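You operate a simulated robot arm through the tools that you are given. There is no shell and no other tool. Be economical: measure what you need, move in short steps, check, and stop when the job is done.

Carry out the task below with a simulated two-armed robot. There is one attempt and no reset: what you move stays moved.

JOB
A carrier is stuck on dust under cover 75: shift it along the lane, brush, restart.
Fine: brush back on the table, cover down, reset, run. What is to be rubbed or washed off counts as gone when no trace of it is left.

It is judged by the outcome, as a careful person would: the job done as asked, and still so three seconds after it is handed in. It fails if anything else is knocked over, pushed out of place, dropped, spilled or broken. A push-on lid holds only when it is set on centred and level and pressed home; a screw cap is set on level and turned clockwise until tight.

ROBOT AND FRAMES
Two 7-joint arms with two-finger parallel grippers on one trunk, on a base that drives. Base frame: it is fixed to the floor where the robot stands at the start and does not move with it; the origin is under the middle of the robot, x ahead of it, y to its left, z up. Lengths are in mm, angles in degrees, forces in N, time in s.
The left shoulder is at the start at [50, 165, 1155], the right one opposite. With the tool pointing down near the work surface each hand reaches from about 100 to 660 mm from the robot's upright axis, wherever it stands, measured 20 degrees to its own side. Places, roughly: cross release button [200, 900, 800]; cross stop lever [200, 900, 800]; dust [600, 100, 700]; entry release button [500, 900, 800]; entry stop lever [500, 900, 800]; feed release button [300, 900, 800]; feed stop lever [400, 900, 800]; load release button [1000, 900, 800]; load stop lever [1000, 800, 800]; loop gate lever [300, 600, 1100]; siding gate lever [100, 600, 1100]; siding release button [600, 900, 800]; siding stop lever [700, 900, 800]; store gate lever [100, 600, 1100]; test gate lever [200, 600, 1100]; top of the rolling table [-100, -600, 900]. Payload 3.91 kg a hand.
Tool frame (each hand has its own): the origin (TCP) lies between the finger pads and is the grasp point; the fingertips stand 30 mm ahead of it; z points along the fingers, y is the line along which they close. Largest opening 110 mm; finger width 20, thickness 10; the body of the gripper, 48 by 112 mm, starts 55 mm behind the TCP.
Orientation is that of the tool frame in the base frame, as a unit quaternion [w, x, y, z]. With the fingers straight down and closing along the base's y, the tool's x points along the base's -x, its y along +y and its z along -z.

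CONTROLS
- The arms move only by the tool nudge_tool. It takes "left_targets", "right_targets" or both (then of equal length, played together; a hand with none holds still); each is a list of rows, each a list of 2 entries, a list of its own where there are three numbers: the shift along the base's x, y, z in mm, then the turn, a rotation vector about the base's x, y, z in degrees. In form: [[[x, y, z], [rx, ry, rz]], ...]. A call has 1 to 10 rows; each row shifts and turns the commanded pose from where the row before left it. "left_hand" and "right_hand" are, for a hand that has rows, the finger opening in mm, from 0 to 110, set as the call begins (left out, the last holds). Rows are played at 5 a second. More than 50 mm and 8.6 degrees between two rows, or a gripper value outside its range, and nothing of the call is played. Where a pose cannot be reached the arm comes as near as it can. A force on the tool above 40 N (or 10 N above the force at the start of the call, whichever is more), or a blocked arm, ends the call early, and 0.2 s more pass. Each finger travels about 45 mm/s and halts on what it meets, pressing with about 22 N; the grip force reading is that of the motor and also rises with nothing between the fingers. The clock runs only during rows and for 0.2 s after the last one: add rows that do not move to give the fingers time. It gives the time, the measured TCP pose, the force on the tool (base axes), the opening and the grip force at its end, in the units of the frame above (readings bear some noise), with the torque about the TCP (base axes, N m) and any sound that the robot's microphone picked up.
- Cameras (640 x 400 px; columns grow to the right, rows downward): "scene" is now at [114.7, -27.9, 1334.3]; the picture's right is [-0.32, -0.95, 0.00], its down [-0.46, 0.15, -0.88] and it looks along [0.83, -0.28, -0.48] (base axes); focal length 214 px, centre (320, 200). "left" rides on the left gripper at [72, -17, -103] in its tool frame; the picture's right is [0.23, 0.97, 0.00], its down [-0.76, 0.18, -0.62] and it looks along [-0.61, 0.14, 0.78] (tool axes); focal length 222 px, centre (320, 200). "right" rides on the right gripper at [72, 17, -103] in its tool frame; the picture's right is [-0.23, 0.97, 0.00], its down [-0.76, -0.18, -0.62] and it looks along [-0.61, -0.14, 0.78] (tool axes); focal length 222 px, centre (320, 200). There is no depth. A picture from a camera that has moved, and an enlarged one, comes with that camera's place and axes in the base frame and with its lens.
- snapshot(camera): a new picture of that camera. The clock stands still meanwhile.
- lift_body(by): slides the trunk up (or, below 0, down) by that many mm; the arms and the scene camera ride with it, the base frame stays. It gives what a move gives, with no picture.
- drive_base(legs): drives the robot by 1 to 6 legs, each [ahead, left, turn to the left] in mm, mm and degrees, along the robot's own axes; the way and the turn of a leg run together, so that a leg with both is an arc; at most 1500 mm and 180 degrees a leg. The arms and the cameras ride along, it lands a little off, and it stops where it bumps. It gives what a move gives.
- pan_tilt(pan, tilt): turns the head with the scene camera to pan (to the left, within 80 degrees either way) and tilt (down, from -29 to 69), counted from straight ahead of the robot. It gives what a move gives.
- zoom(camera, box): a new picture of the part [left, top, right, bottom] of that camera's present view, enlarged. The clock stands still meanwhile.
- hand_in(): hands the job in; it is judged then, once.

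Work in short steps. Places have to be worked out from the pictures, the camera data and where the tool is seen: move nearer, look again, correct. Check each grasp and each placing, and mend what went wrong. You have 120 turns and 92 pictures in all, those below and enlarged ones among them. Open the grippers and draw the arms clear of the work before you hand the job in, unless the task says otherwise; then end with one line.

The tools are called after "Emit:" by a JSON object that holds its "fn" and its "kwargs". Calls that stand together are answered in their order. nudge_tool: Moves the arms, as the interface text tells. Its arguments: {"type":"object","properties":{"left_targets":{"type":"array","items":{"type":"array"}},"left_hand":{"type":"number"},"right_targets":{"type":"array","items":{"type":"array"}},"right_hand":{"type":"number"}},"required":[]} The other tools are called the same way: lift_body (by) slides the trunk up or down; drive_base (legs) drives the base; pan_tilt (pan, tilt) turns the head that bears the scene camera; snapshot (camera) takes a picture; zoom (camera, box) takes an enlarged picture of a part of a camera's view; hand_in () hands the job in.

At the start:

```text
clock: 0.0
left_position: [445.8, 385.2, 1264.2]
left_ee_rot: [0.0, 0.0, 1.0, -0.001]
left_wrist_force: [0.6, 0.1, 1.4]
left_wrist_torque: [0.01, 0.02, -0.01]
left_finger_gap: 110.1
left_grasp_force: 0.0
right_position: [285.8, -40.6, 1243.6]
right_ee_rot: [-0.001, 0.0, 1.0, 0.001]
right_wrist_force: [0.5, 0.3, 0.4]
right_wrist_torque: [0.03, 0.01, -0.03]
right_finger_gap: 109.8
right_grasp_force: 0.1
trunk travel left (down, up): [-375.0, 128.0]
robot x, y, heading: [0.0, -0.5, -0.1]
head pan, tilt: [-18.6, 28.8]
```

scene: 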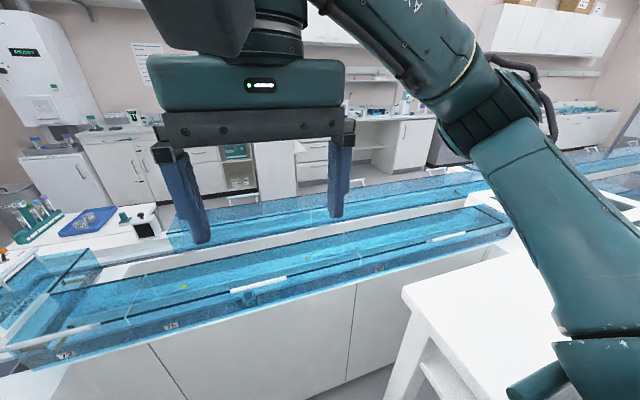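
right: 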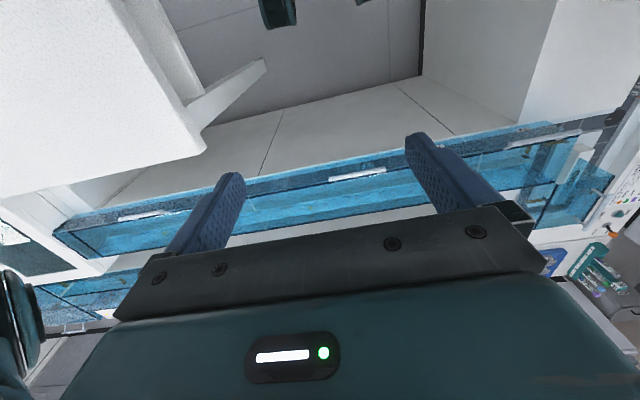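
left: 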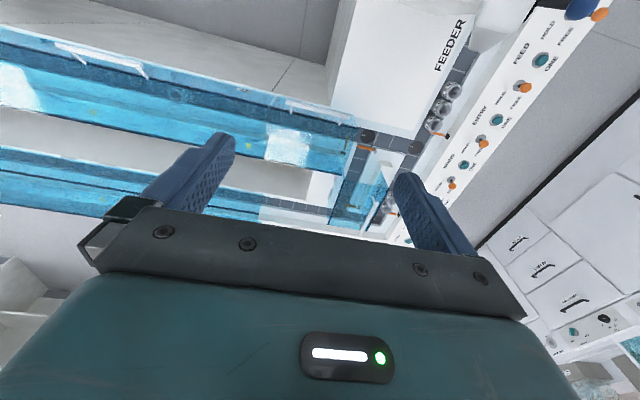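

The arms block much of the scene view. I'll turn the head to look left at the lane and panel first.

Emit:
{"fn": "pan_tilt", "kwargs": {"pan": 45, "tilt": 35}}

Emit:
{"fn": "snapshot", "kwargs": {"camera": "scene"}}

Emit:
{"fn": "pan_tilt", "kwargs": {"pan": -75, "tilt": 35}}

Emit:
{"fn": "snapshot", "kwargs": {"camera": "scene"}}

```text
clock: 1.3
left_position: [445.6, 386.9, 1264.5]
left_ee_rot: [0.0, 0.001, 1.0, -0.001]
left_wrist_force: [0.7, -0.5, 0.0]
left_wrist_torque: [0.0, -0.03, 0.02]
left_finger_gap: 110.0
left_grasp_force: 0.1
right_position: [285.9, -40.2, 1245.6]
right_ee_rot: [-0.001, 0.0, 1.0, 0.001]
right_wrist_force: [-0.4, -0.2, 0.3]
right_wrist_torque: [-0.02, 0.0, 0.02]
right_finger_gap: 109.9
right_grasp_force: 0.2
trunk travel left (down, up): [-375.0, 128.0]
robot x, y, heading: [1.4, 0.5, 0.1]
head pan, tilt: [45.0, 35.0]
```

```text
88 pictures are left
camera scene: at [90.8, 63.2, 1324.7], right [0.71, -0.71, 0.0], down [-0.41, -0.41, -0.82], along [0.58, 0.58, -0.57], focal length 214 px, centre (320, 200)
```

scene: 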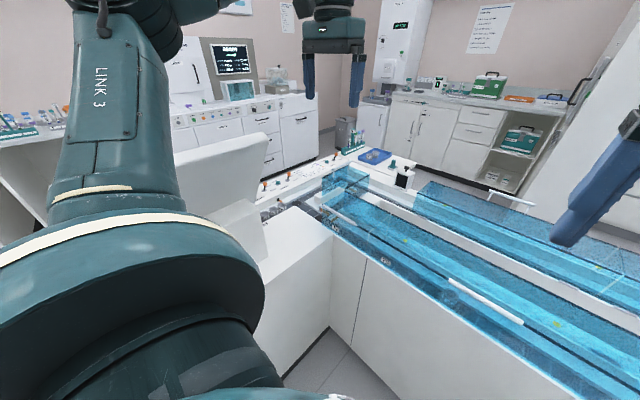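

```text
clock: 3.3
left_position: [445.8, 385.6, 1264.5]
left_ee_rot: [0.0, 0.001, 1.0, 0.0]
left_wrist_force: [-0.3, -0.4, -0.2]
left_wrist_torque: [0.01, 0.01, 0.0]
left_finger_gap: 109.9
left_grasp_force: 0.1
right_position: [285.9, -40.7, 1244.2]
right_ee_rot: [0.001, 0.0, 1.0, 0.001]
right_wrist_force: [-0.3, -0.5, -0.1]
right_wrist_torque: [0.0, 0.0, -0.02]
right_finger_gap: 109.8
right_grasp_force: 0.0
trunk travel left (down, up): [-375.0, 128.0]
robot x, y, heading: [-1.2, -0.0, 0.2]
head pan, tilt: [-75.0, 35.0]
```

```text
87 pictures are left
camera scene: at [51.3, -84.0, 1324.7], right [-0.97, -0.26, 0.0], down [-0.15, 0.55, -0.82], along [0.21, -0.79, -0.57], focal length 214 px, centre (320, 200)
```

scene: 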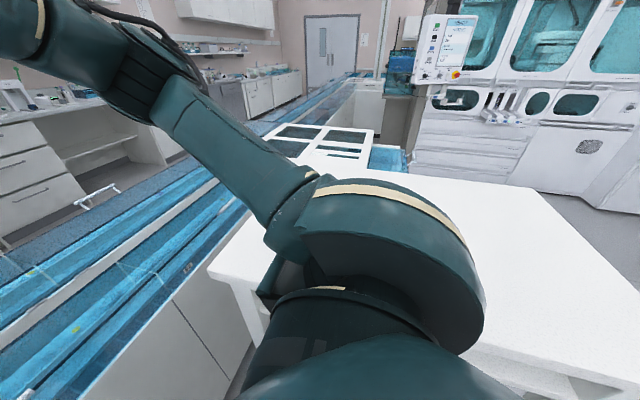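

The rolling table is on the right, hidden behind the right arm. I'll swing the right hand over to the table, staying high, and look down with its camera.

Emit:
{"fn": "nudge_tool", "kwargs": {"right_targets": [[[0, -45, 0], [0, 0, 0]], [[0, -45, 0], [0, 0, 0]], [[0, -45, 0], [0, 0, 0]], [[0, -45, 0], [0, 0, 0]], [[-10, -45, 0], [0, 0, 0]], [[-20, -45, 0], [0, 0, 0]], [[-20, -45, 0], [0, 0, 0]], [[-20, -45, 0], [0, 0, 0]]]}}

Emit:
{"fn": "snapshot", "kwargs": {"camera": "right"}}

Emit:
{"fn": "pan_tilt", "kwargs": {"pan": 0, "tilt": 45}}

Emit:
{"fn": "snapshot", "kwargs": {"camera": "scene"}}

```text
clock: 5.1
left_position: [445.8, 385.3, 1265.6]
left_ee_rot: [0.001, 0.0, 1.0, 0.0]
left_wrist_force: [0.5, -0.4, -0.6]
left_wrist_torque: [-0.02, 0.02, -0.02]
left_finger_gap: 110.0
left_grasp_force: 0.0
right_position: [274.7, -334.9, 1212.9]
right_ee_rot: [0.0, 0.0, 1.0, 0.0]
right_wrist_force: [0.0, -0.1, 0.7]
right_wrist_torque: [0.01, 0.01, 0.01]
right_finger_gap: 110.0
right_grasp_force: 0.1
right hand out of reach, approached as far as the arm can: row 6, 7, 8
trunk travel left (down, up): [-375.0, 128.0]
robot x, y, heading: [0.1, 1.7, 0.0]
head pan, tilt: [-75.0, 35.0]
```

```text
86 pictures are left
camera right: at [201.4, -317.3, 1315.4], right [0.23, 0.97, 0.0], down [0.76, -0.18, 0.62], along [0.61, -0.14, -0.78], focal length 222 px, centre (320, 200)
```

right: 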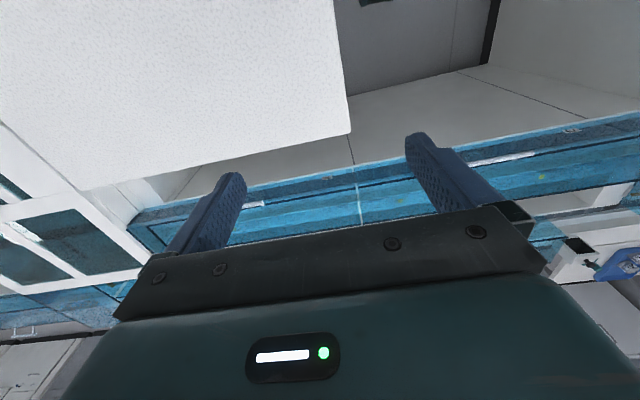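

```text
clock: 6.6
left_position: [445.9, 385.4, 1264.6]
left_ee_rot: [0.0, 0.0, 1.0, 0.0]
left_wrist_force: [0.5, -0.2, -0.2]
left_wrist_torque: [0.01, 0.0, -0.03]
left_finger_gap: 110.1
left_grasp_force: 0.1
right_position: [273.8, -334.4, 1213.5]
right_ee_rot: [0.0, 0.0, 1.0, 0.001]
right_wrist_force: [0.7, 0.1, -0.3]
right_wrist_torque: [-0.02, 0.01, 0.01]
right_finger_gap: 109.8
right_grasp_force: 0.0
trunk travel left (down, up): [-375.0, 128.0]
robot x, y, heading: [1.0, 0.2, 0.1]
head pan, tilt: [0.0, 45.0]
```

```text
85 pictures are left
camera scene: at [109.8, 0.9, 1309.8], right [0.0, -1.0, 0.0], down [-0.71, 0.0, -0.71], along [0.71, 0.0, -0.71], focal length 214 px, centre (320, 200)
```

scene: 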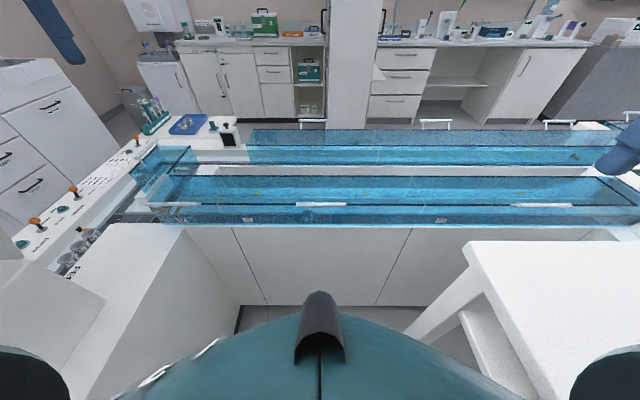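

Clear view now. I'll enlarge the covers to read their numbers and find the carrier and dust.

Emit:
{"fn": "zoom", "kwargs": {"camera": "scene", "box": [120, 110, 380, 260]}}

Emit:
{"fn": "zoom", "kwargs": {"camera": "scene", "box": [380, 110, 640, 260]}}

Emit:
{"fn": "zoom", "kwargs": {"camera": "scene", "box": [0, 90, 250, 300]}}

```text
2.46 times, centred on (250, 185) of scene
camera zoom: at [109.8, 0.9, 1309.8], right [0.0, -1.0, 0.0], down [-0.71, 0.0, -0.71], along [0.71, 0.0, -0.71], focal length 528 px, centre (492, 237)
```

zoom: 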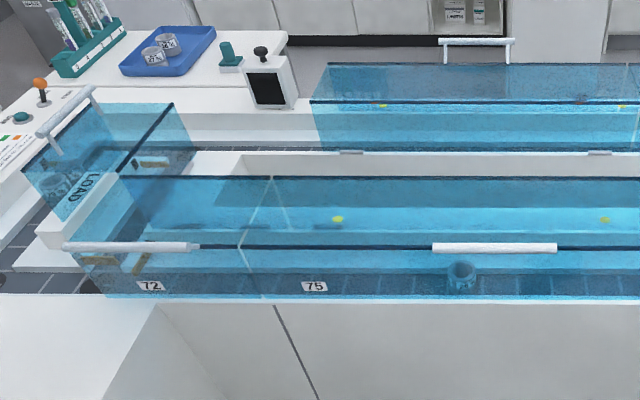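

```text
2.46 times, centred on (510, 185) of scene
camera zoom: at [109.8, 0.9, 1309.8], right [0.0, -1.0, 0.0], down [-0.71, 0.0, -0.71], along [0.71, 0.0, -0.71], focal length 528 px, centre (-148, 237)
```

zoom: 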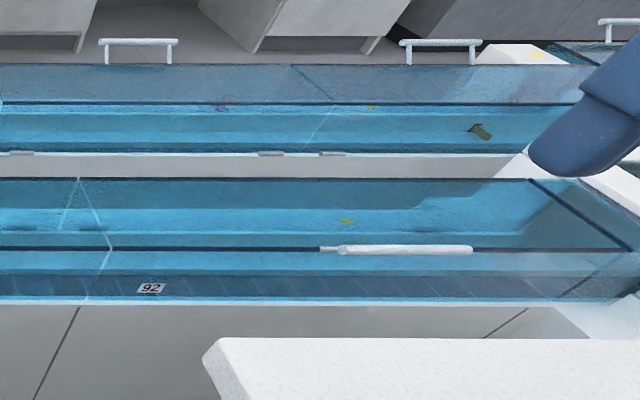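

```text
1.90 times, centred on (125, 195) of scene
camera zoom: at [109.8, 0.9, 1309.8], right [0.0, -1.0, 0.0], down [-0.71, 0.0, -0.71], along [0.71, 0.0, -0.71], focal length 408 px, centre (691, 210)
```

zoom: 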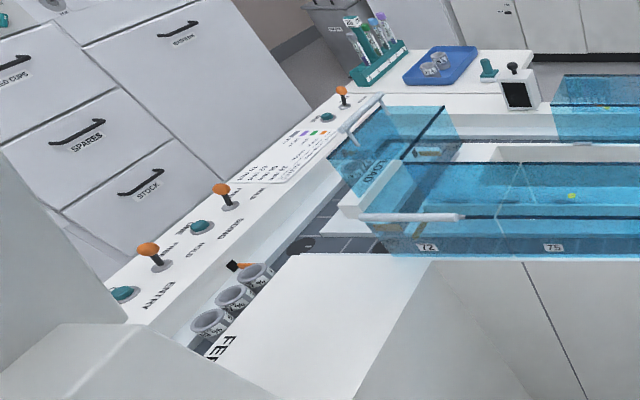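

Cover 75's handle is about [640, 0, 760], with the carrier behind the front sheet near y≈50. Next I'll read the panel on the left and look for reset/run controls.

Emit:
{"fn": "zoom", "kwargs": {"camera": "left", "box": [400, 0, 640, 240]}}

Emit:
{"fn": "pan_tilt", "kwargs": {"pan": 75, "tilt": 20}}

Emit:
{"fn": "snapshot", "kwargs": {"camera": "scene"}}

```text
1.67 times, centred on (520, 120) of left
camera zoom: at [372.4, 370.3, 1368.3], right [-0.23, 0.97, 0.0], down [0.76, 0.18, 0.62], along [0.61, 0.14, -0.78], focal length 370 px, centre (-13, 333)
```

zoom: 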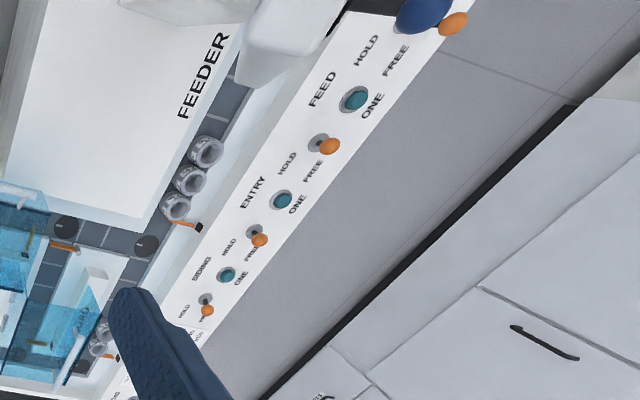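

```text
clock: 8.1
left_position: [445.3, 385.5, 1265.4]
left_ee_rot: [0.0, -0.001, 1.0, -0.001]
left_wrist_force: [-0.1, -0.2, 0.9]
left_wrist_torque: [0.0, 0.01, 0.0]
left_finger_gap: 110.0
left_grasp_force: 0.1
right_position: [275.0, -333.8, 1212.9]
right_ee_rot: [0.0, 0.0, 1.0, 0.001]
right_wrist_force: [-0.6, 0.1, -0.3]
right_wrist_torque: [-0.01, 0.01, -0.02]
right_finger_gap: 109.9
right_grasp_force: 0.0
trunk travel left (down, up): [-375.0, 128.0]
robot x, y, heading: [0.6, 1.9, 0.1]
head pan, tilt: [75.0, 20.0]
```

```text
80 pictures are left
camera scene: at [52.7, 90.9, 1348.5], right [0.97, -0.26, 0.0], down [-0.09, -0.33, -0.94], along [0.24, 0.91, -0.34], focal length 214 px, centre (320, 200)
```

scene: 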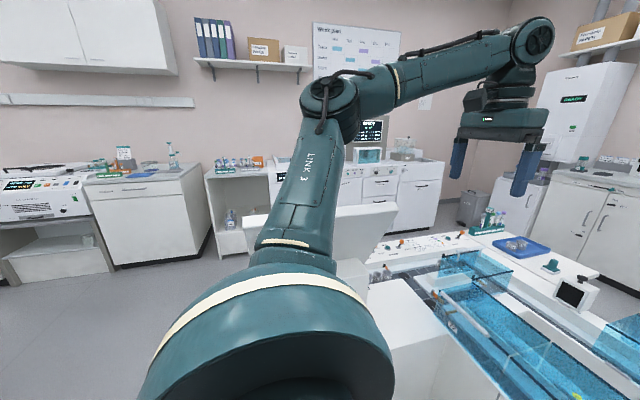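

I still need to find the brush. I'll look over the table now that the right arm has moved.

Emit:
{"fn": "pan_tilt", "kwargs": {"pan": -80, "tilt": 45}}

Emit:
{"fn": "snapshot", "kwargs": {"camera": "scene"}}

```text
clock: 10.5
left_position: [445.3, 385.6, 1265.1]
left_ee_rot: [0.0, 0.0, 1.0, 0.0]
left_wrist_force: [0.8, -1.1, 0.0]
left_wrist_torque: [0.03, 0.01, -0.01]
left_finger_gap: 110.4
left_grasp_force: 0.0
right_position: [275.3, -333.2, 1213.1]
right_ee_rot: [0.0, 0.0, 1.0, 0.0]
right_wrist_force: [-0.4, -0.7, 0.4]
right_wrist_torque: [-0.02, 0.0, -0.01]
right_finger_gap: 109.9
right_grasp_force: 0.1
trunk travel left (down, up): [-375.0, 128.0]
robot x, y, heading: [-2.5, 0.3, 0.0]
head pan, tilt: [-80.0, 45.0]
```

```text
79 pictures are left
camera scene: at [42.7, -79.1, 1309.8], right [-0.98, -0.17, 0.0], down [-0.12, 0.7, -0.71], along [0.12, -0.7, -0.71], focal length 214 px, centre (320, 200)
```

scene: 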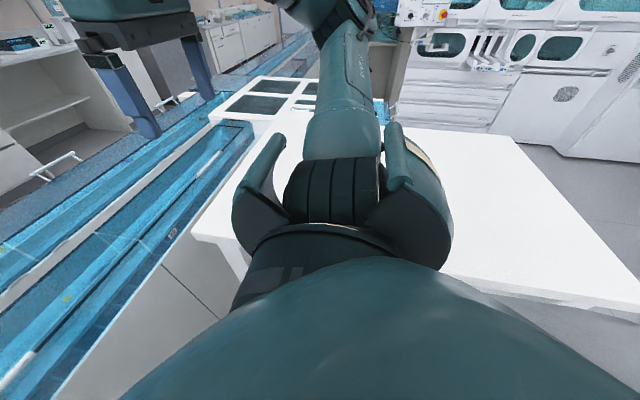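

The arm still covers part of the table. I'll yaw the right hand 80° clockwise so its own camera looks over the table.

Emit:
{"fn": "nudge_tool", "kwargs": {"right_targets": [[[-10, 0, 0], [0, 0, -8]], [[-10, 0, 0], [0, 0, -8]], [[-10, 0, 0], [0, 0, -8]], [[-10, 0, 0], [0, 0, -8]], [[-10, 0, 0], [0, 0, -8]], [[-10, 0, 0], [0, 0, -8]], [[-10, 0, 0], [0, 0, -8]], [[-10, 0, 0], [0, 0, -8]], [[-10, 0, 0], [0, 0, -8]], [[-10, 0, 0], [0, 0, -8]]]}}

Emit:
{"fn": "snapshot", "kwargs": {"camera": "right"}}

```text
clock: 12.7
left_position: [445.4, 385.9, 1265.1]
left_ee_rot: [0.0, 0.001, 1.0, 0.0]
left_wrist_force: [-0.1, -0.4, -0.1]
left_wrist_torque: [-0.02, -0.02, -0.01]
left_finger_gap: 110.0
left_grasp_force: 0.2
right_position: [201.3, -292.1, 1192.2]
right_ee_rot: [0.0, 0.645, 0.765, 0.0]
right_wrist_force: [1.1, -0.7, 0.1]
right_wrist_torque: [0.01, 0.02, -0.03]
right_finger_gap: 110.0
right_grasp_force: 0.0
right hand out of reach, approached as far as the arm can: row 1, 2, 3, 4, 5, 6, 7, 8, 9, 10
trunk travel left (down, up): [-375.0, 128.0]
robot x, y, heading: [0.6, -2.0, -0.2]
head pan, tilt: [-80.0, 45.0]
```

```text
78 pictures are left
camera right: at [204.4, -218.8, 1295.6], right [1.0, -0.06, 0.0], down [-0.05, -0.78, 0.62], along [-0.04, -0.62, -0.78], focal length 222 px, centre (320, 200)
```

right: 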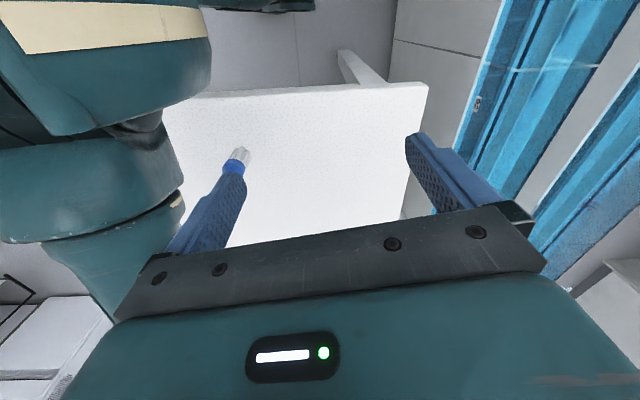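

The brush tip (blue ferrule) is at roughly [20, -430] on the table, partly hidden by a finger. I'll shift the hand in -x and down to see it between the fingers.

Emit:
{"fn": "nudge_tool", "kwargs": {"right_targets": [[[-35, -10, -15], [0, 0, 0]], [[-35, -10, -15], [0, 0, 0]], [[-35, -10, -15], [0, 0, 0]], [[-25, -10, -15], [0, 0, 0]]]}}

Emit:
{"fn": "snapshot", "kwargs": {"camera": "right"}}

```text
clock: 13.2
left_position: [445.0, 384.5, 1265.5]
left_ee_rot: [0.0, 0.001, 1.0, 0.0]
left_wrist_force: [0.1, 0.4, 0.0]
left_wrist_torque: [-0.01, -0.01, -0.02]
left_finger_gap: 110.1
left_grasp_force: 0.0
right_position: [163.3, -285.9, 1168.7]
right_ee_rot: [0.007, 0.648, 0.761, 0.01]
right_wrist_force: [33.4, 4.4, -10.8]
right_wrist_torque: [-0.01, -0.72, -0.35]
right_finger_gap: 93.4
right_grasp_force: 0.1
right hand out of reach, approached as far as the arm can: row 1, 2
trunk travel left (down, up): [-375.0, 128.0]
robot x, y, heading: [1.2, 1.7, -0.1]
head pan, tilt: [-80.0, 45.0]
stopped in row 2 (right hand): the force on the tool passed its limit at 57 N (the readings are from after the stop); the commanded pose is now the measured one
```

```text
77 pictures are left
camera right: at [165.9, -212.3, 1271.7], right [1.0, -0.07, 0.02], down [-0.07, -0.78, 0.62], along [-0.02, -0.62, -0.79], focal length 222 px, centre (320, 200)
```

right: 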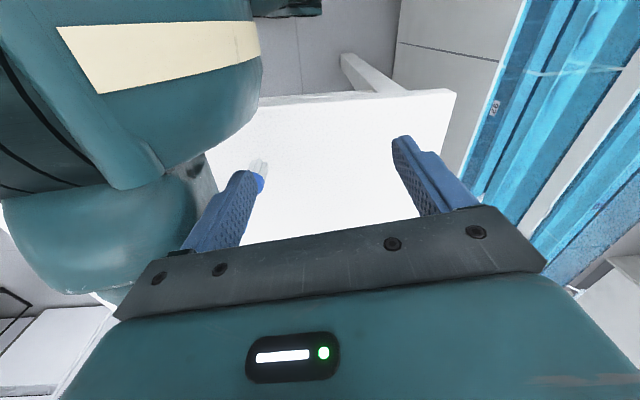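

The finger touched my own arm, so I'll back off and yaw back. It will be easier to turn the robot to face the table.

Emit:
{"fn": "nudge_tool", "kwargs": {"right_targets": [[[30, 10, 10], [0, 0, 0]], [[20, 20, 10], [0, 0, 8]], [[10, 30, 0], [0, 0, 8]], [[10, 30, 0], [0, 0, 8]], [[10, 30, 0], [0, 0, 8]], [[10, 30, 0], [0, 0, 8]], [[10, 20, 0], [0, 0, 8]], [[0, 20, 0], [0, 0, 8]], [[0, 10, 0], [0, 0, 8]], [[0, 0, 0], [0, 0, 8]]]}}

Emit:
{"fn": "drive_base", "kwargs": {"legs": [[-30, 60, 0], [0, 0, -75]]}}

Emit:
{"fn": "pan_tilt", "kwargs": {"pan": 0, "tilt": 45}}

Emit:
{"fn": "snapshot", "kwargs": {"camera": "scene"}}

```text
clock: 15.4
left_position: [446.6, 385.8, 1264.7]
left_ee_rot: [0.001, -0.001, 1.0, 0.001]
left_wrist_force: [1.2, 0.0, -0.3]
left_wrist_torque: [-0.04, 0.0, -0.02]
left_finger_gap: 110.3
left_grasp_force: 0.0
right_position: [262.1, -85.7, 1187.6]
right_ee_rot: [0.001, 0.074, 0.997, 0.009]
right_wrist_force: [0.3, 0.3, 0.3]
right_wrist_torque: [-0.01, 0.01, 0.04]
right_finger_gap: 109.9
right_grasp_force: 0.1
trunk travel left (down, up): [-375.0, 128.0]
robot x, y, heading: [-2.4, -1.8, 0.5]
head pan, tilt: [-80.0, 45.0]
```

```text
clock: 19.9
left_position: [455.4, -273.1, 1265.2]
left_ee_rot: [0.0, 0.611, 0.792, 0.0]
left_wrist_force: [0.2, 0.4, 0.5]
left_wrist_torque: [-0.02, 0.01, 0.01]
left_finger_gap: 109.9
left_grasp_force: 0.0
right_position: [-46.4, -214.4, 1188.0]
right_ee_rot: [0.005, 0.668, 0.744, 0.006]
right_wrist_force: [-0.3, 0.4, -0.5]
right_wrist_torque: [-0.03, -0.02, 0.0]
right_finger_gap: 110.0
right_grasp_force: 0.0
trunk travel left (down, up): [-375.0, 128.0]
robot x, y, heading: [-29.8, 63.3, -75.1]
head pan, tilt: [-80.0, 45.0]
```

```text
clock: 21.4
left_position: [455.0, -272.9, 1266.0]
left_ee_rot: [-0.001, 0.611, 0.791, 0.0]
left_wrist_force: [0.3, 0.2, 0.7]
left_wrist_torque: [0.0, -0.02, 0.0]
left_finger_gap: 109.8
left_grasp_force: 0.1
right_position: [-47.2, -214.6, 1187.5]
right_ee_rot: [0.005, 0.668, 0.744, 0.006]
right_wrist_force: [-0.7, 0.4, -0.4]
right_wrist_torque: [-0.03, 0.0, 0.01]
right_finger_gap: 109.9
right_grasp_force: 0.2
trunk travel left (down, up): [-375.0, 128.0]
robot x, y, heading: [-30.8, 60.9, -75.4]
head pan, tilt: [0.0, 45.0]
```

```text
76 pictures are left
camera scene: at [-2.7, -45.5, 1309.8], right [-0.97, -0.25, 0.0], down [-0.18, 0.68, -0.71], along [0.18, -0.68, -0.71], focal length 214 px, centre (320, 200)
```

scene: 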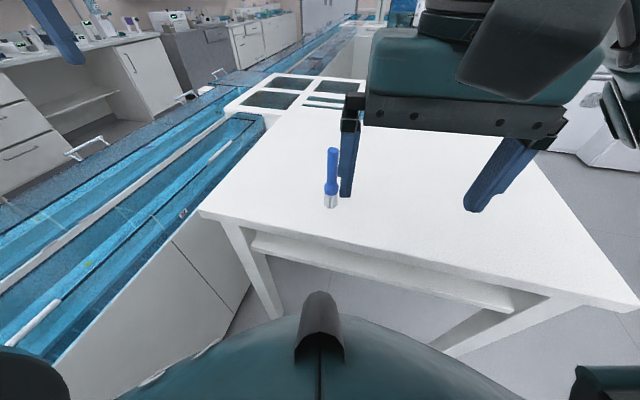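

The brush is in view. I'll enlarge it to tell whether it stands or lies.

Emit:
{"fn": "zoom", "kwargs": {"camera": "scene", "box": [280, 130, 380, 230]}}

Emit:
{"fn": "snapshot", "kwargs": {"camera": "right"}}

Emit:
{"fn": "snapshot", "kwargs": {"camera": "left"}}

```text
4.00 times, centred on (330, 180) of scene
camera zoom: at [-2.7, -45.5, 1309.8], right [-0.97, -0.25, 0.0], down [-0.18, 0.68, -0.71], along [0.18, -0.68, -0.71], focal length 858 px, centre (280, 280)
```

zoom: 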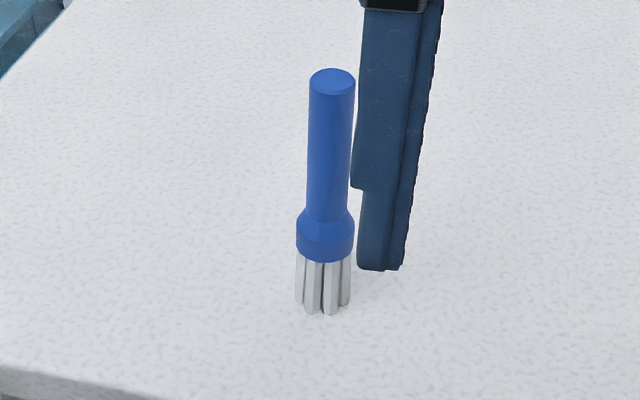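

```text
74 pictures are left
camera right: at [-40.0, -140.8, 1290.5], right [0.99, -0.12, 0.01], down [-0.1, -0.78, 0.62], along [-0.06, -0.62, -0.78], focal length 222 px, centre (320, 200)
```

right: 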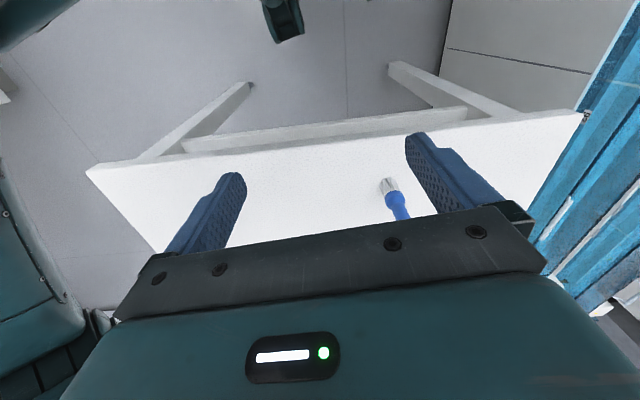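

```text
73 pictures are left
camera left: at [420.6, -205.2, 1368.3], right [0.88, 0.47, 0.0], down [0.36, -0.69, 0.62], along [0.29, -0.55, -0.78], focal length 222 px, centre (320, 200)
```

left: 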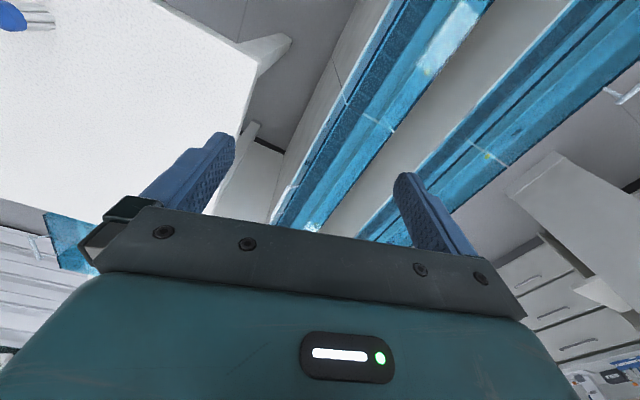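

The brush stands upright on its bristles at about [71, -423], top z≈1068, handle about 23 mm across. I'll move the right hand above it.

Emit:
{"fn": "nudge_tool", "kwargs": {"right_targets": [[[20, -35, -5], [0, 0, 0]], [[20, -35, -5], [0, 0, 0]], [[20, -35, -5], [0, 0, 0]], [[20, -35, -5], [0, 0, 0]], [[20, -35, 0], [0, 0, 0]], [[18, -33, 0], [0, 0, 0]]]}}

Emit:
{"fn": "snapshot", "kwargs": {"camera": "right"}}

Emit:
{"fn": "snapshot", "kwargs": {"camera": "scene"}}

```text
clock: 22.8
left_position: [456.5, -272.6, 1263.3]
left_ee_rot: [0.0, 0.611, 0.792, 0.0]
left_wrist_force: [0.1, 1.0, -0.4]
left_wrist_torque: [0.04, 0.02, -0.01]
left_finger_gap: 110.2
left_grasp_force: 0.2
right_position: [68.8, -422.4, 1166.5]
right_ee_rot: [0.005, 0.667, 0.745, 0.005]
right_wrist_force: [-0.7, 0.1, 0.3]
right_wrist_torque: [0.04, -0.02, -0.03]
right_finger_gap: 109.9
right_grasp_force: 0.1
trunk travel left (down, up): [-375.0, 128.0]
robot x, y, heading: [-31.2, 59.5, -75.4]
head pan, tilt: [0.0, 45.0]
```

```text
72 pictures are left
camera right: at [76.5, -349.0, 1269.4], right [0.99, -0.12, 0.01], down [-0.1, -0.78, 0.62], along [-0.06, -0.62, -0.78], focal length 222 px, centre (320, 200)
```

right: 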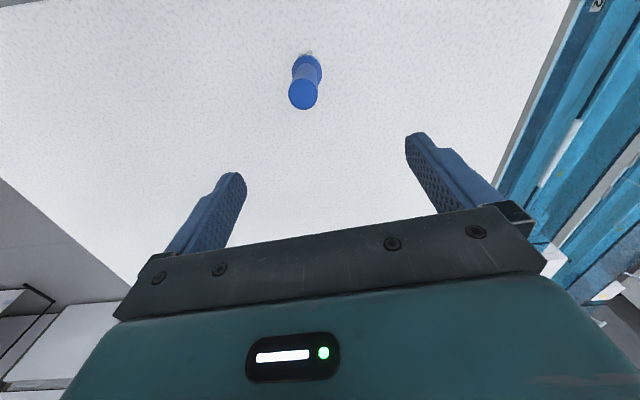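

```text
71 pictures are left
camera scene: at [-2.1, -45.6, 1309.8], right [-0.97, -0.25, 0.0], down [-0.18, 0.68, -0.71], along [0.18, -0.68, -0.71], focal length 214 px, centre (320, 200)
```

scene: 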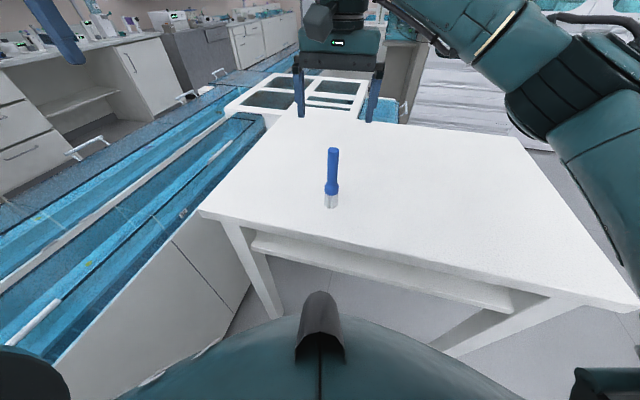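

Re-triangulating puts the table at z≈950 and the brush at [62, -382] with its top at about 1092. I'll correct laterally at this height, then descend to TCP z≈1057.

Emit:
{"fn": "nudge_tool", "kwargs": {"right_targets": [[[-4, 20, 0], [0, 0, 0]], [[-3, 20, 0], [0, 0, 0]], [[0, 0, 0], [0, 0, 0]], [[0, 0, -25], [0, 0, 0]]]}}

Emit:
{"fn": "snapshot", "kwargs": {"camera": "right"}}

Emit:
{"fn": "zoom", "kwargs": {"camera": "scene", "box": [240, 50, 440, 220]}}

```text
clock: 23.8
left_position: [455.8, -272.8, 1264.6]
left_ee_rot: [-0.001, 0.611, 0.792, 0.001]
left_wrist_force: [0.1, 0.2, 0.0]
left_wrist_torque: [0.04, 0.03, 0.02]
left_finger_gap: 110.0
left_grasp_force: 0.1
right_position: [62.2, -381.5, 1142.2]
right_ee_rot: [0.005, 0.669, 0.743, 0.005]
right_wrist_force: [-0.8, -0.5, -0.2]
right_wrist_torque: [0.0, 0.01, -0.02]
right_finger_gap: 110.1
right_grasp_force: 0.1
trunk travel left (down, up): [-375.0, 128.0]
robot x, y, heading: [-29.8, 62.8, -75.2]
head pan, tilt: [0.0, 45.0]
```

```text
70 pictures are left
camera right: at [69.5, -308.6, 1245.0], right [0.99, -0.12, 0.02], down [-0.1, -0.78, 0.62], along [-0.06, -0.62, -0.78], focal length 222 px, centre (320, 200)
```

right: 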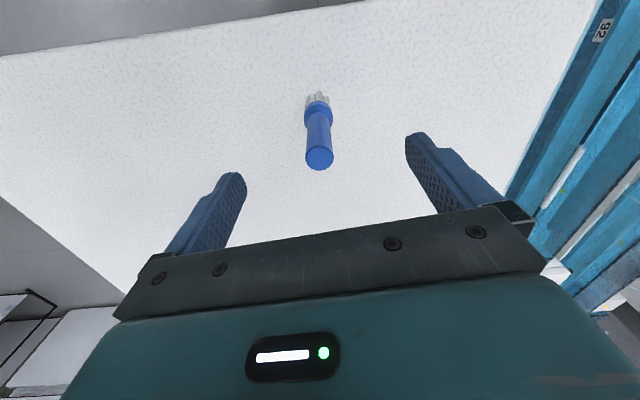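

```text
2.35 times, centred on (340, 135) of scene
camera zoom: at [-2.7, -45.8, 1309.8], right [-0.97, -0.25, 0.0], down [-0.18, 0.68, -0.71], along [0.18, -0.68, -0.71], focal length 505 px, centre (273, 353)
```

zoom: 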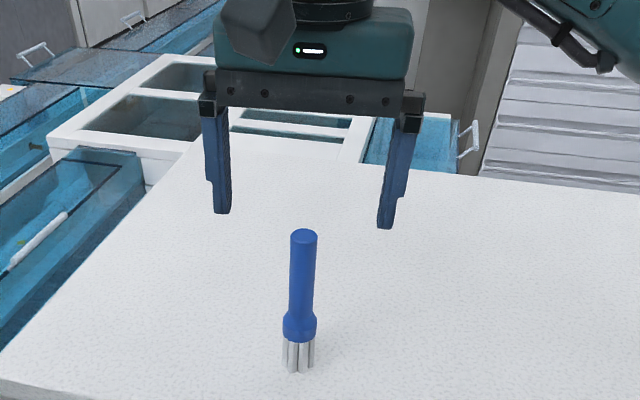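

The brush is centred between the fingers; y needs about -6. I'll descend 85 mm around the handle and close.

Emit:
{"fn": "nudge_tool", "kwargs": {"right_targets": [[[0, -6, -25], [0, 0, 0]], [[0, 0, -30], [0, 0, 0]], [[0, 0, -30], [0, 0, 0]]]}}

Emit:
{"fn": "snapshot", "kwargs": {"camera": "right"}}

Emit:
{"fn": "nudge_tool", "kwargs": {"right_targets": [[[0, 0, 0], [0, 0, 0]], [[0, 0, 0], [0, 0, 0]], [[0, 0, 0], [0, 0, 0]], [[0, 0, 0], [0, 0, 0]], [[0, 0, 0], [0, 0, 0]], [[0, 0, 0], [0, 0, 0]]], "right_hand": 12}}

Emit:
{"fn": "zoom", "kwargs": {"camera": "scene", "box": [240, 50, 440, 220]}}

```text
clock: 24.6
left_position: [455.9, -272.7, 1264.3]
left_ee_rot: [0.0, 0.611, 0.791, 0.0]
left_wrist_force: [0.3, 0.0, -0.7]
left_wrist_torque: [0.01, 0.0, -0.01]
left_finger_gap: 110.0
left_grasp_force: 0.1
right_position: [64.4, -388.8, 1058.6]
right_ee_rot: [0.005, 0.669, 0.743, 0.005]
right_wrist_force: [0.0, -1.1, 0.8]
right_wrist_torque: [0.03, 0.03, -0.02]
right_finger_gap: 109.9
right_grasp_force: 0.0
trunk travel left (down, up): [-375.0, 128.0]
robot x, y, heading: [-31.6, 60.8, -75.2]
head pan, tilt: [0.0, 45.0]
```

```text
68 pictures are left
camera right: at [71.7, -314.6, 1160.5], right [0.99, -0.12, 0.02], down [-0.11, -0.78, 0.62], along [-0.06, -0.62, -0.78], focal length 222 px, centre (320, 200)
```

right: 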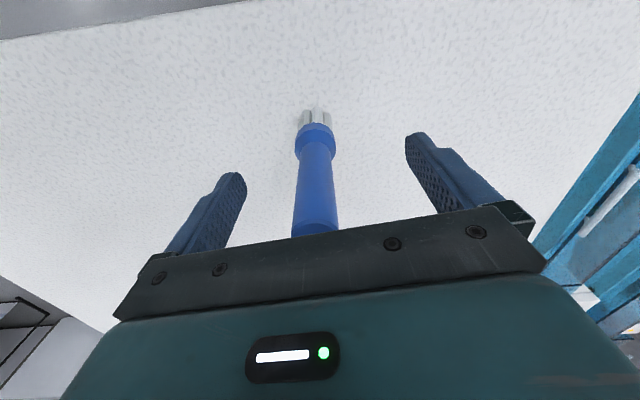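

```text
clock: 26.0
left_position: [456.0, -273.2, 1264.7]
left_ee_rot: [0.0, 0.61, 0.792, 0.0]
left_wrist_force: [0.2, 0.0, -0.2]
left_wrist_torque: [0.0, -0.04, 0.02]
left_finger_gap: 109.9
left_grasp_force: 0.1
right_position: [65.2, -387.8, 1058.3]
right_ee_rot: [0.005, 0.668, 0.744, 0.006]
right_wrist_force: [-0.6, 0.1, 0.0]
right_wrist_torque: [-0.03, 0.08, 0.01]
right_finger_gap: 20.9
right_grasp_force: 22.4
trunk travel left (down, up): [-375.0, 128.0]
robot x, y, heading: [-29.0, 61.4, -75.5]
head pan, tilt: [0.0, 45.0]
```

```text
2.35 times, centred on (340, 135) of scene
camera zoom: at [-2.6, -45.5, 1309.8], right [-0.97, -0.25, 0.0], down [-0.18, 0.68, -0.71], along [0.18, -0.68, -0.71], focal length 505 px, centre (273, 353)
```

zoom: 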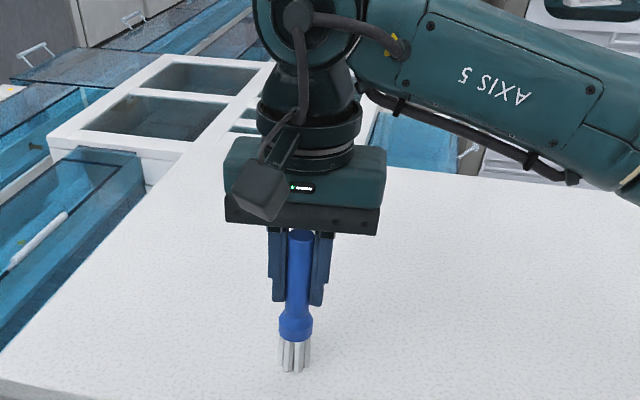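

The brush is gripped (20.9 mm, 22 N), and the put-back pose is TCP [65, -388, 1058]. I'll lift it, draw it in, and look toward the machine on the right for reset/run.

Emit:
{"fn": "nudge_tool", "kwargs": {"right_targets": [[[0, 0, 30], [0, 0, 0]], [[0, 0, 40], [0, 0, 0]], [[0, 0, 40], [0, 0, 0]], [[-15, 30, 20], [0, 0, 0]], [[-20, 40, 10], [0, 0, 0]], [[-20, 40, 0], [0, 0, 0]], [[-20, 40, 0], [0, 0, 0]], [[-20, 20, 0], [0, 0, 0]]]}}

Emit:
{"fn": "pan_tilt", "kwargs": {"pan": -40, "tilt": 10}}

Emit:
{"fn": "snapshot", "kwargs": {"camera": "scene"}}

```text
clock: 27.8
left_position: [455.1, -271.9, 1265.5]
left_ee_rot: [0.0, 0.611, 0.792, 0.0]
left_wrist_force: [0.7, -0.3, -0.9]
left_wrist_torque: [0.03, -0.02, -0.04]
left_finger_gap: 110.1
left_grasp_force: 0.0
right_position: [-34.0, -219.5, 1196.3]
right_ee_rot: [0.005, 0.669, 0.743, 0.006]
right_wrist_force: [0.2, 0.3, -0.9]
right_wrist_torque: [0.0, 0.03, 0.02]
right_finger_gap: 20.8
right_grasp_force: 21.7
trunk travel left (down, up): [-375.0, 128.0]
robot x, y, heading: [-31.7, 56.6, -75.2]
head pan, tilt: [0.0, 45.0]
```

```text
clock: 28.9
left_position: [455.4, -273.0, 1264.3]
left_ee_rot: [-0.001, 0.612, 0.791, 0.001]
left_wrist_force: [1.0, -0.2, 0.4]
left_wrist_torque: [0.01, -0.03, 0.03]
left_finger_gap: 110.0
left_grasp_force: 0.0
right_position: [-31.6, -219.6, 1196.0]
right_ee_rot: [0.005, 0.668, 0.744, 0.005]
right_wrist_force: [-1.1, 0.2, -0.8]
right_wrist_torque: [-0.03, 0.01, -0.02]
right_finger_gap: 21.2
right_grasp_force: 22.3
trunk travel left (down, up): [-375.0, 128.0]
robot x, y, heading: [-27.9, 58.9, -75.1]
head pan, tilt: [-40.0, 10.0]
```

```text
66 pictures are left
camera scene: at [-62.9, -50.9, 1364.7], right [-0.9, 0.43, 0.0], down [0.07, 0.16, -0.98], along [-0.42, -0.89, -0.17], focal length 214 px, centre (320, 200)
```

scene: 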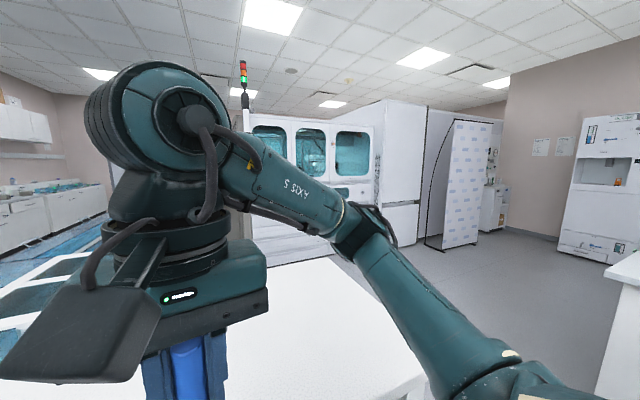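

I'll look straight ahead at the machine's operator screen.

Emit:
{"fn": "pan_tilt", "kwargs": {"pan": 5, "tilt": 5}}

Emit:
{"fn": "snapshot", "kwargs": {"camera": "scene"}}

```text
clock: 30.0
left_position: [457.0, -272.7, 1265.0]
left_ee_rot: [0.0, 0.611, 0.792, 0.0]
left_wrist_force: [-0.5, -0.4, -0.3]
left_wrist_torque: [0.0, 0.01, -0.01]
left_finger_gap: 110.0
left_grasp_force: 0.0
right_position: [-31.0, -218.6, 1196.7]
right_ee_rot: [0.005, 0.668, 0.744, 0.005]
right_wrist_force: [-0.1, 0.4, -1.3]
right_wrist_torque: [0.0, 0.03, 0.03]
right_finger_gap: 20.9
right_grasp_force: 22.0
trunk travel left (down, up): [-375.0, 128.0]
robot x, y, heading: [-29.4, 61.4, -75.4]
head pan, tilt: [5.0, 5.0]
```

```text
65 pictures are left
camera scene: at [7.6, -53.4, 1372.8], right [-0.94, -0.34, 0.0], down [-0.03, 0.08, -1.0], along [0.33, -0.94, -0.09], focal length 214 px, centre (320, 200)
```

scene: 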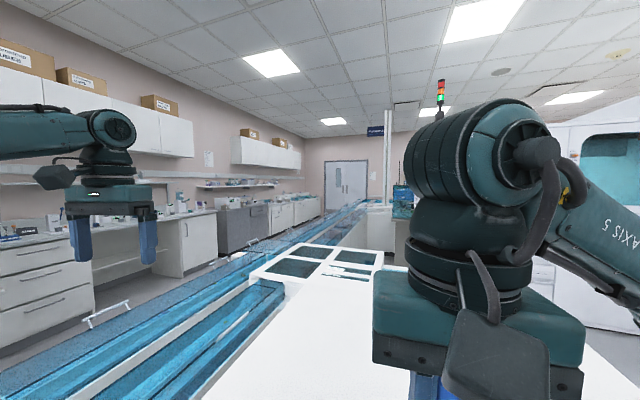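

No control there that's clearly reset/run. I'll turn back to the lane and look at the left side.

Emit:
{"fn": "drive_base", "kwargs": {"legs": [[0, 0, 75]]}}

Emit:
{"fn": "nudge_tool", "kwargs": {"left_targets": [[[-20, -40, 0], [0, 0, 0]], [[-20, -40, 0], [0, 0, 0]], [[-10, -40, 0], [0, 0, 0]], [[0, -40, 0], [0, 0, 0]]]}}

Emit:
{"fn": "pan_tilt", "kwargs": {"pan": 50, "tilt": 30}}

Emit:
{"fn": "snapshot", "kwargs": {"camera": "scene"}}

```text
clock: 33.6
left_position: [429.3, 428.7, 1265.0]
left_ee_rot: [0.001, 0.018, 1.0, 0.0]
left_wrist_force: [-0.5, -0.5, 0.3]
left_wrist_torque: [-0.03, -0.02, 0.01]
left_finger_gap: 110.0
left_grasp_force: 0.0
right_position: [237.2, -21.4, 1196.7]
right_ee_rot: [0.001, 0.093, 0.996, 0.008]
right_wrist_force: [0.4, 0.4, -0.6]
right_wrist_torque: [0.01, -0.03, 0.01]
right_finger_gap: 21.0
right_grasp_force: 22.1
trunk travel left (down, up): [-375.0, 128.0]
robot x, y, heading: [-29.8, 64.7, -2.2]
head pan, tilt: [5.0, 5.0]
```

```text
clock: 34.6
left_position: [379.9, 270.1, 1266.1]
left_ee_rot: [0.0, 0.018, 1.0, 0.001]
left_wrist_force: [0.5, -0.1, -0.3]
left_wrist_torque: [-0.01, 0.01, 0.01]
left_finger_gap: 110.4
left_grasp_force: 0.0
right_position: [236.2, -21.9, 1196.6]
right_ee_rot: [0.0, 0.092, 0.996, 0.008]
right_wrist_force: [0.0, 1.1, -0.2]
right_wrist_torque: [0.01, -0.02, -0.02]
right_finger_gap: 20.9
right_grasp_force: 21.7
trunk travel left (down, up): [-375.0, 128.0]
robot x, y, heading: [-31.4, 59.3, -1.9]
head pan, tilt: [5.0, 5.0]
```

```text
clock: 35.7
left_position: [381.3, 272.2, 1267.8]
left_ee_rot: [0.0, 0.019, 1.0, 0.0]
left_wrist_force: [-0.1, -0.3, -0.7]
left_wrist_torque: [-0.01, 0.0, 0.01]
left_finger_gap: 110.0
left_grasp_force: 0.0
right_position: [235.3, -22.3, 1196.3]
right_ee_rot: [0.0, 0.092, 0.996, 0.008]
right_wrist_force: [0.1, 0.7, -1.9]
right_wrist_torque: [0.0, 0.01, -0.01]
right_finger_gap: 21.2
right_grasp_force: 22.0
trunk travel left (down, up): [-375.0, 128.0]
robot x, y, heading: [-30.5, 62.1, -1.9]
head pan, tilt: [50.0, 30.0]
```

```text
64 pictures are left
camera scene: at [59.4, 127.5, 1332.5], right [0.74, -0.67, 0.0], down [-0.34, -0.37, -0.87], along [0.58, 0.64, -0.5], focal length 214 px, centre (320, 200)
```

scene: 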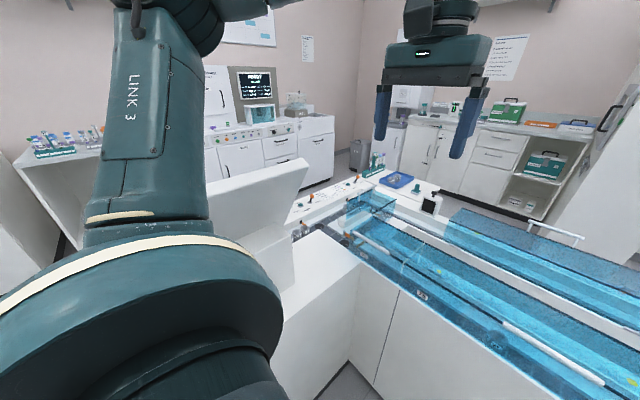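

A slanted white panel stands on the left, around [100–400, 600, 1100], mostly hidden by the left arm. I'll yaw the left hand 80° to look at it with the hand camera.

Emit:
{"fn": "nudge_tool", "kwargs": {"left_targets": [[[0, 0, 0], [0, 0, 8]], [[-10, 0, 0], [0, 0, 8]], [[-10, 0, 0], [0, 0, 8]], [[-10, 0, 0], [0, 0, 8]], [[-10, 0, 0], [0, 0, 8]], [[-10, 0, 0], [0, 0, 8]], [[-10, 0, 0], [0, 0, 8]], [[-10, 0, 0], [0, 0, 8]], [[-10, 0, 0], [0, 0, 8]], [[0, 0, 0], [0, 0, 8]]]}}

Emit:
{"fn": "snapshot", "kwargs": {"camera": "left"}}

Emit:
{"fn": "snapshot", "kwargs": {"camera": "scene"}}

```text
clock: 37.9
left_position: [299.8, 269.3, 1264.9]
left_ee_rot: [0.001, -0.63, 0.777, 0.0]
left_wrist_force: [0.4, -0.4, 0.7]
left_wrist_torque: [-0.01, 0.0, 0.02]
left_finger_gap: 110.1
left_grasp_force: 0.1
right_position: [238.6, -21.9, 1196.1]
right_ee_rot: [0.001, 0.092, 0.996, 0.008]
right_wrist_force: [0.4, -0.8, -0.2]
right_wrist_torque: [-0.04, 0.01, -0.02]
right_finger_gap: 21.0
right_grasp_force: 22.3
trunk travel left (down, up): [-375.0, 128.0]
robot x, y, heading: [-28.0, 63.3, -2.0]
head pan, tilt: [50.0, 30.0]
```

```text
63 pictures are left
camera left: at [300.4, 196.5, 1368.9], right [-1.0, -0.02, 0.0], down [-0.02, 0.78, 0.62], along [-0.01, 0.62, -0.78], focal length 222 px, centre (320, 200)
```

left: 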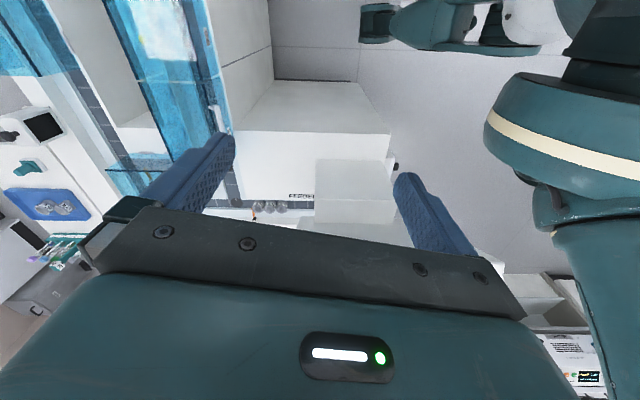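

```text
62 pictures are left
camera scene: at [59.5, 127.6, 1332.4], right [0.74, -0.67, 0.0], down [-0.34, -0.37, -0.87], along [0.58, 0.64, -0.5], focal length 214 px, centre (320, 200)
```

scene: 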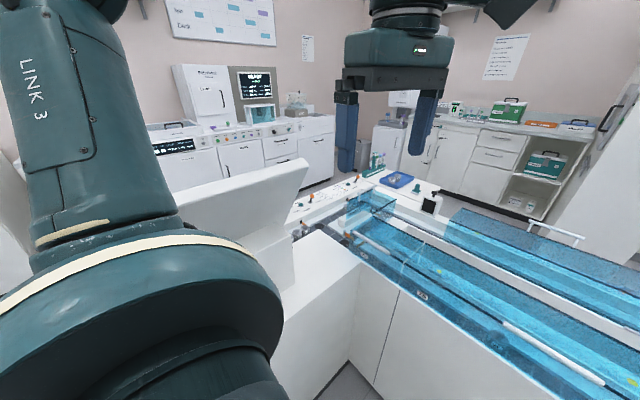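

The panel's face points away from here, so I'll visit it after the lane work. Now I'll yaw the left hand back, drive a bit nearer to the lane, and view cover 75 from the front.

Emit:
{"fn": "nudge_tool", "kwargs": {"left_targets": [[[0, 20, 0], [0, 0, -8]], [[0, 20, 0], [0, 0, -8]], [[0, 20, 0], [0, 0, -8]], [[0, 20, 0], [0, 0, -8]], [[0, 0, 0], [0, 0, -8]], [[0, 0, 0], [0, 0, -8]], [[0, 0, 0], [0, 0, -8]], [[0, 0, 0], [0, 0, -8]], [[0, 0, 0], [0, 0, -8]], [[0, 0, 0], [0, 0, -8]]]}}

Emit:
{"fn": "drive_base", "kwargs": {"legs": [[130, 0, 2]]}}

Emit:
{"fn": "pan_tilt", "kwargs": {"pan": 0, "tilt": 50}}

Emit:
{"fn": "snapshot", "kwargs": {"camera": "scene"}}

```text
clock: 40.1
left_position: [300.8, 349.6, 1265.7]
left_ee_rot: [0.0, 0.019, 1.0, 0.0]
left_wrist_force: [0.0, -1.8, -0.5]
left_wrist_torque: [0.0, -0.02, 0.0]
left_finger_gap: 109.9
left_grasp_force: 0.0
right_position: [237.1, -21.9, 1196.6]
right_ee_rot: [0.001, 0.092, 0.996, 0.008]
right_wrist_force: [-0.1, 0.6, -1.0]
right_wrist_torque: [0.0, 0.02, -0.03]
right_finger_gap: 20.9
right_grasp_force: 22.1
trunk travel left (down, up): [-375.0, 128.0]
robot x, y, heading: [-30.3, 61.9, -2.0]
head pan, tilt: [50.0, 30.0]
```

```text
clock: 41.4
left_position: [416.4, 358.4, 1264.4]
left_ee_rot: [0.0, 0.001, 1.0, 0.0]
left_wrist_force: [0.0, -0.1, -0.5]
left_wrist_torque: [0.0, -0.01, 0.03]
left_finger_gap: 110.0
left_grasp_force: 0.1
right_position: [366.8, -14.4, 1195.9]
right_ee_rot: [-0.001, 0.075, 0.997, 0.008]
right_wrist_force: [0.5, 0.0, -0.5]
right_wrist_torque: [0.02, 0.02, 0.0]
right_finger_gap: 21.0
right_grasp_force: 21.9
trunk travel left (down, up): [-375.0, 128.0]
robot x, y, heading: [97.4, 58.1, 0.0]
head pan, tilt: [50.0, 30.0]
```

```text
clock: 42.5
left_position: [415.2, 358.7, 1264.2]
left_ee_rot: [0.0, 0.001, 1.0, 0.0]
left_wrist_force: [0.4, -0.2, -0.7]
left_wrist_torque: [0.02, -0.02, 0.06]
left_finger_gap: 109.9
left_grasp_force: 0.2
right_position: [366.7, -15.1, 1196.8]
right_ee_rot: [0.001, 0.074, 0.997, 0.008]
right_wrist_force: [0.0, -0.2, -1.2]
right_wrist_torque: [0.0, 0.04, -0.01]
right_finger_gap: 20.6
right_grasp_force: 21.1
trunk travel left (down, up): [-375.0, 128.0]
robot x, y, heading: [91.8, 61.5, -0.1]
head pan, tilt: [0.0, 50.0]
```

```text
61 pictures are left
camera scene: at [201.9, 59.0, 1302.9], right [0.0, -1.0, 0.0], down [-0.77, 0.0, -0.64], along [0.64, 0.0, -0.77], focal length 214 px, centre (320, 200)
```

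scene: 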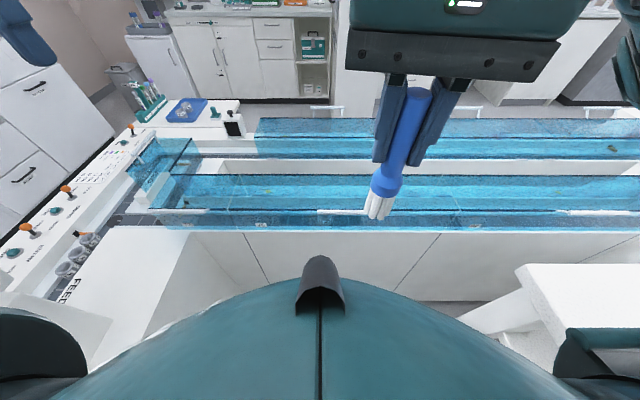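

The brush hand blocks the handle. I'll move it to the right and zoom in on cover 75.

Emit:
{"fn": "nudge_tool", "kwargs": {"right_targets": [[[-10, -45, 0], [0, 0, 0]], [[-10, -45, 0], [0, 0, 0]], [[-10, -45, 0], [0, 0, 0]], [[-10, -45, 0], [0, 0, 0]], [[0, -40, 0], [0, 0, 0]]]}}

Emit:
{"fn": "zoom", "kwargs": {"camera": "scene", "box": [220, 150, 420, 250]}}

Emit:
{"fn": "snapshot", "kwargs": {"camera": "left"}}

```text
clock: 43.7
left_position: [415.2, 356.5, 1263.4]
left_ee_rot: [0.0, 0.001, 1.0, 0.0]
left_wrist_force: [0.4, -1.0, 0.2]
left_wrist_torque: [-0.04, -0.03, -0.03]
left_finger_gap: 109.9
left_grasp_force: 0.0
right_position: [326.7, -237.2, 1197.0]
right_ee_rot: [0.001, 0.074, 0.997, 0.009]
right_wrist_force: [0.0, 0.1, -0.1]
right_wrist_torque: [0.03, 0.01, -0.02]
right_finger_gap: 20.8
right_grasp_force: 22.0
trunk travel left (down, up): [-375.0, 128.0]
robot x, y, heading: [98.5, 54.8, -0.3]
head pan, tilt: [0.0, 50.0]
```

```text
3.20 times, centred on (320, 200) of scene
camera zoom: at [201.6, 58.4, 1303.0], right [0.0, -1.0, 0.0], down [-0.77, 0.0, -0.64], along [0.64, 0.0, -0.77], focal length 686 px, centre (320, 200)
```

zoom: 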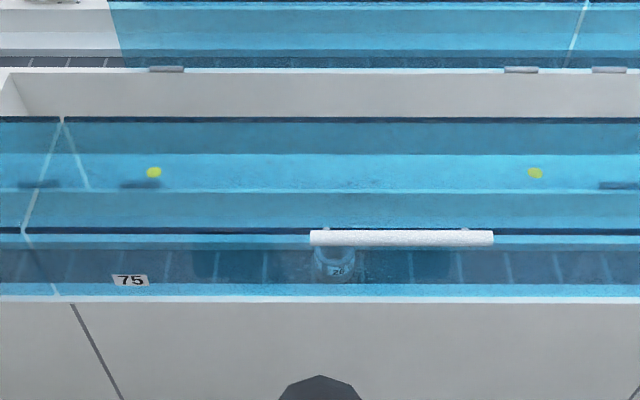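

```text
59 pictures are left
camera left: at [342.4, 342.9, 1368.6], right [-0.23, 0.97, 0.0], down [0.76, 0.18, 0.62], along [0.61, 0.14, -0.78], focal length 222 px, centre (320, 200)
```

left: 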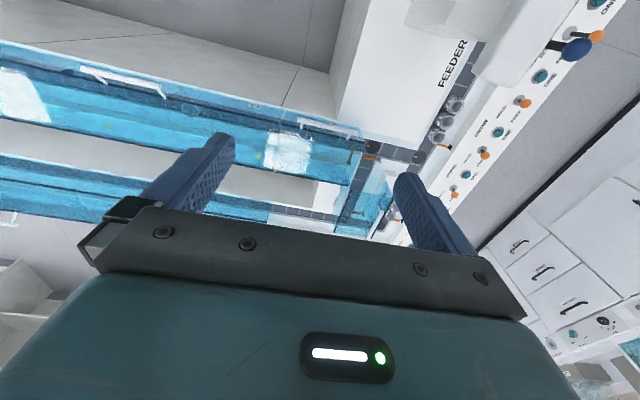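

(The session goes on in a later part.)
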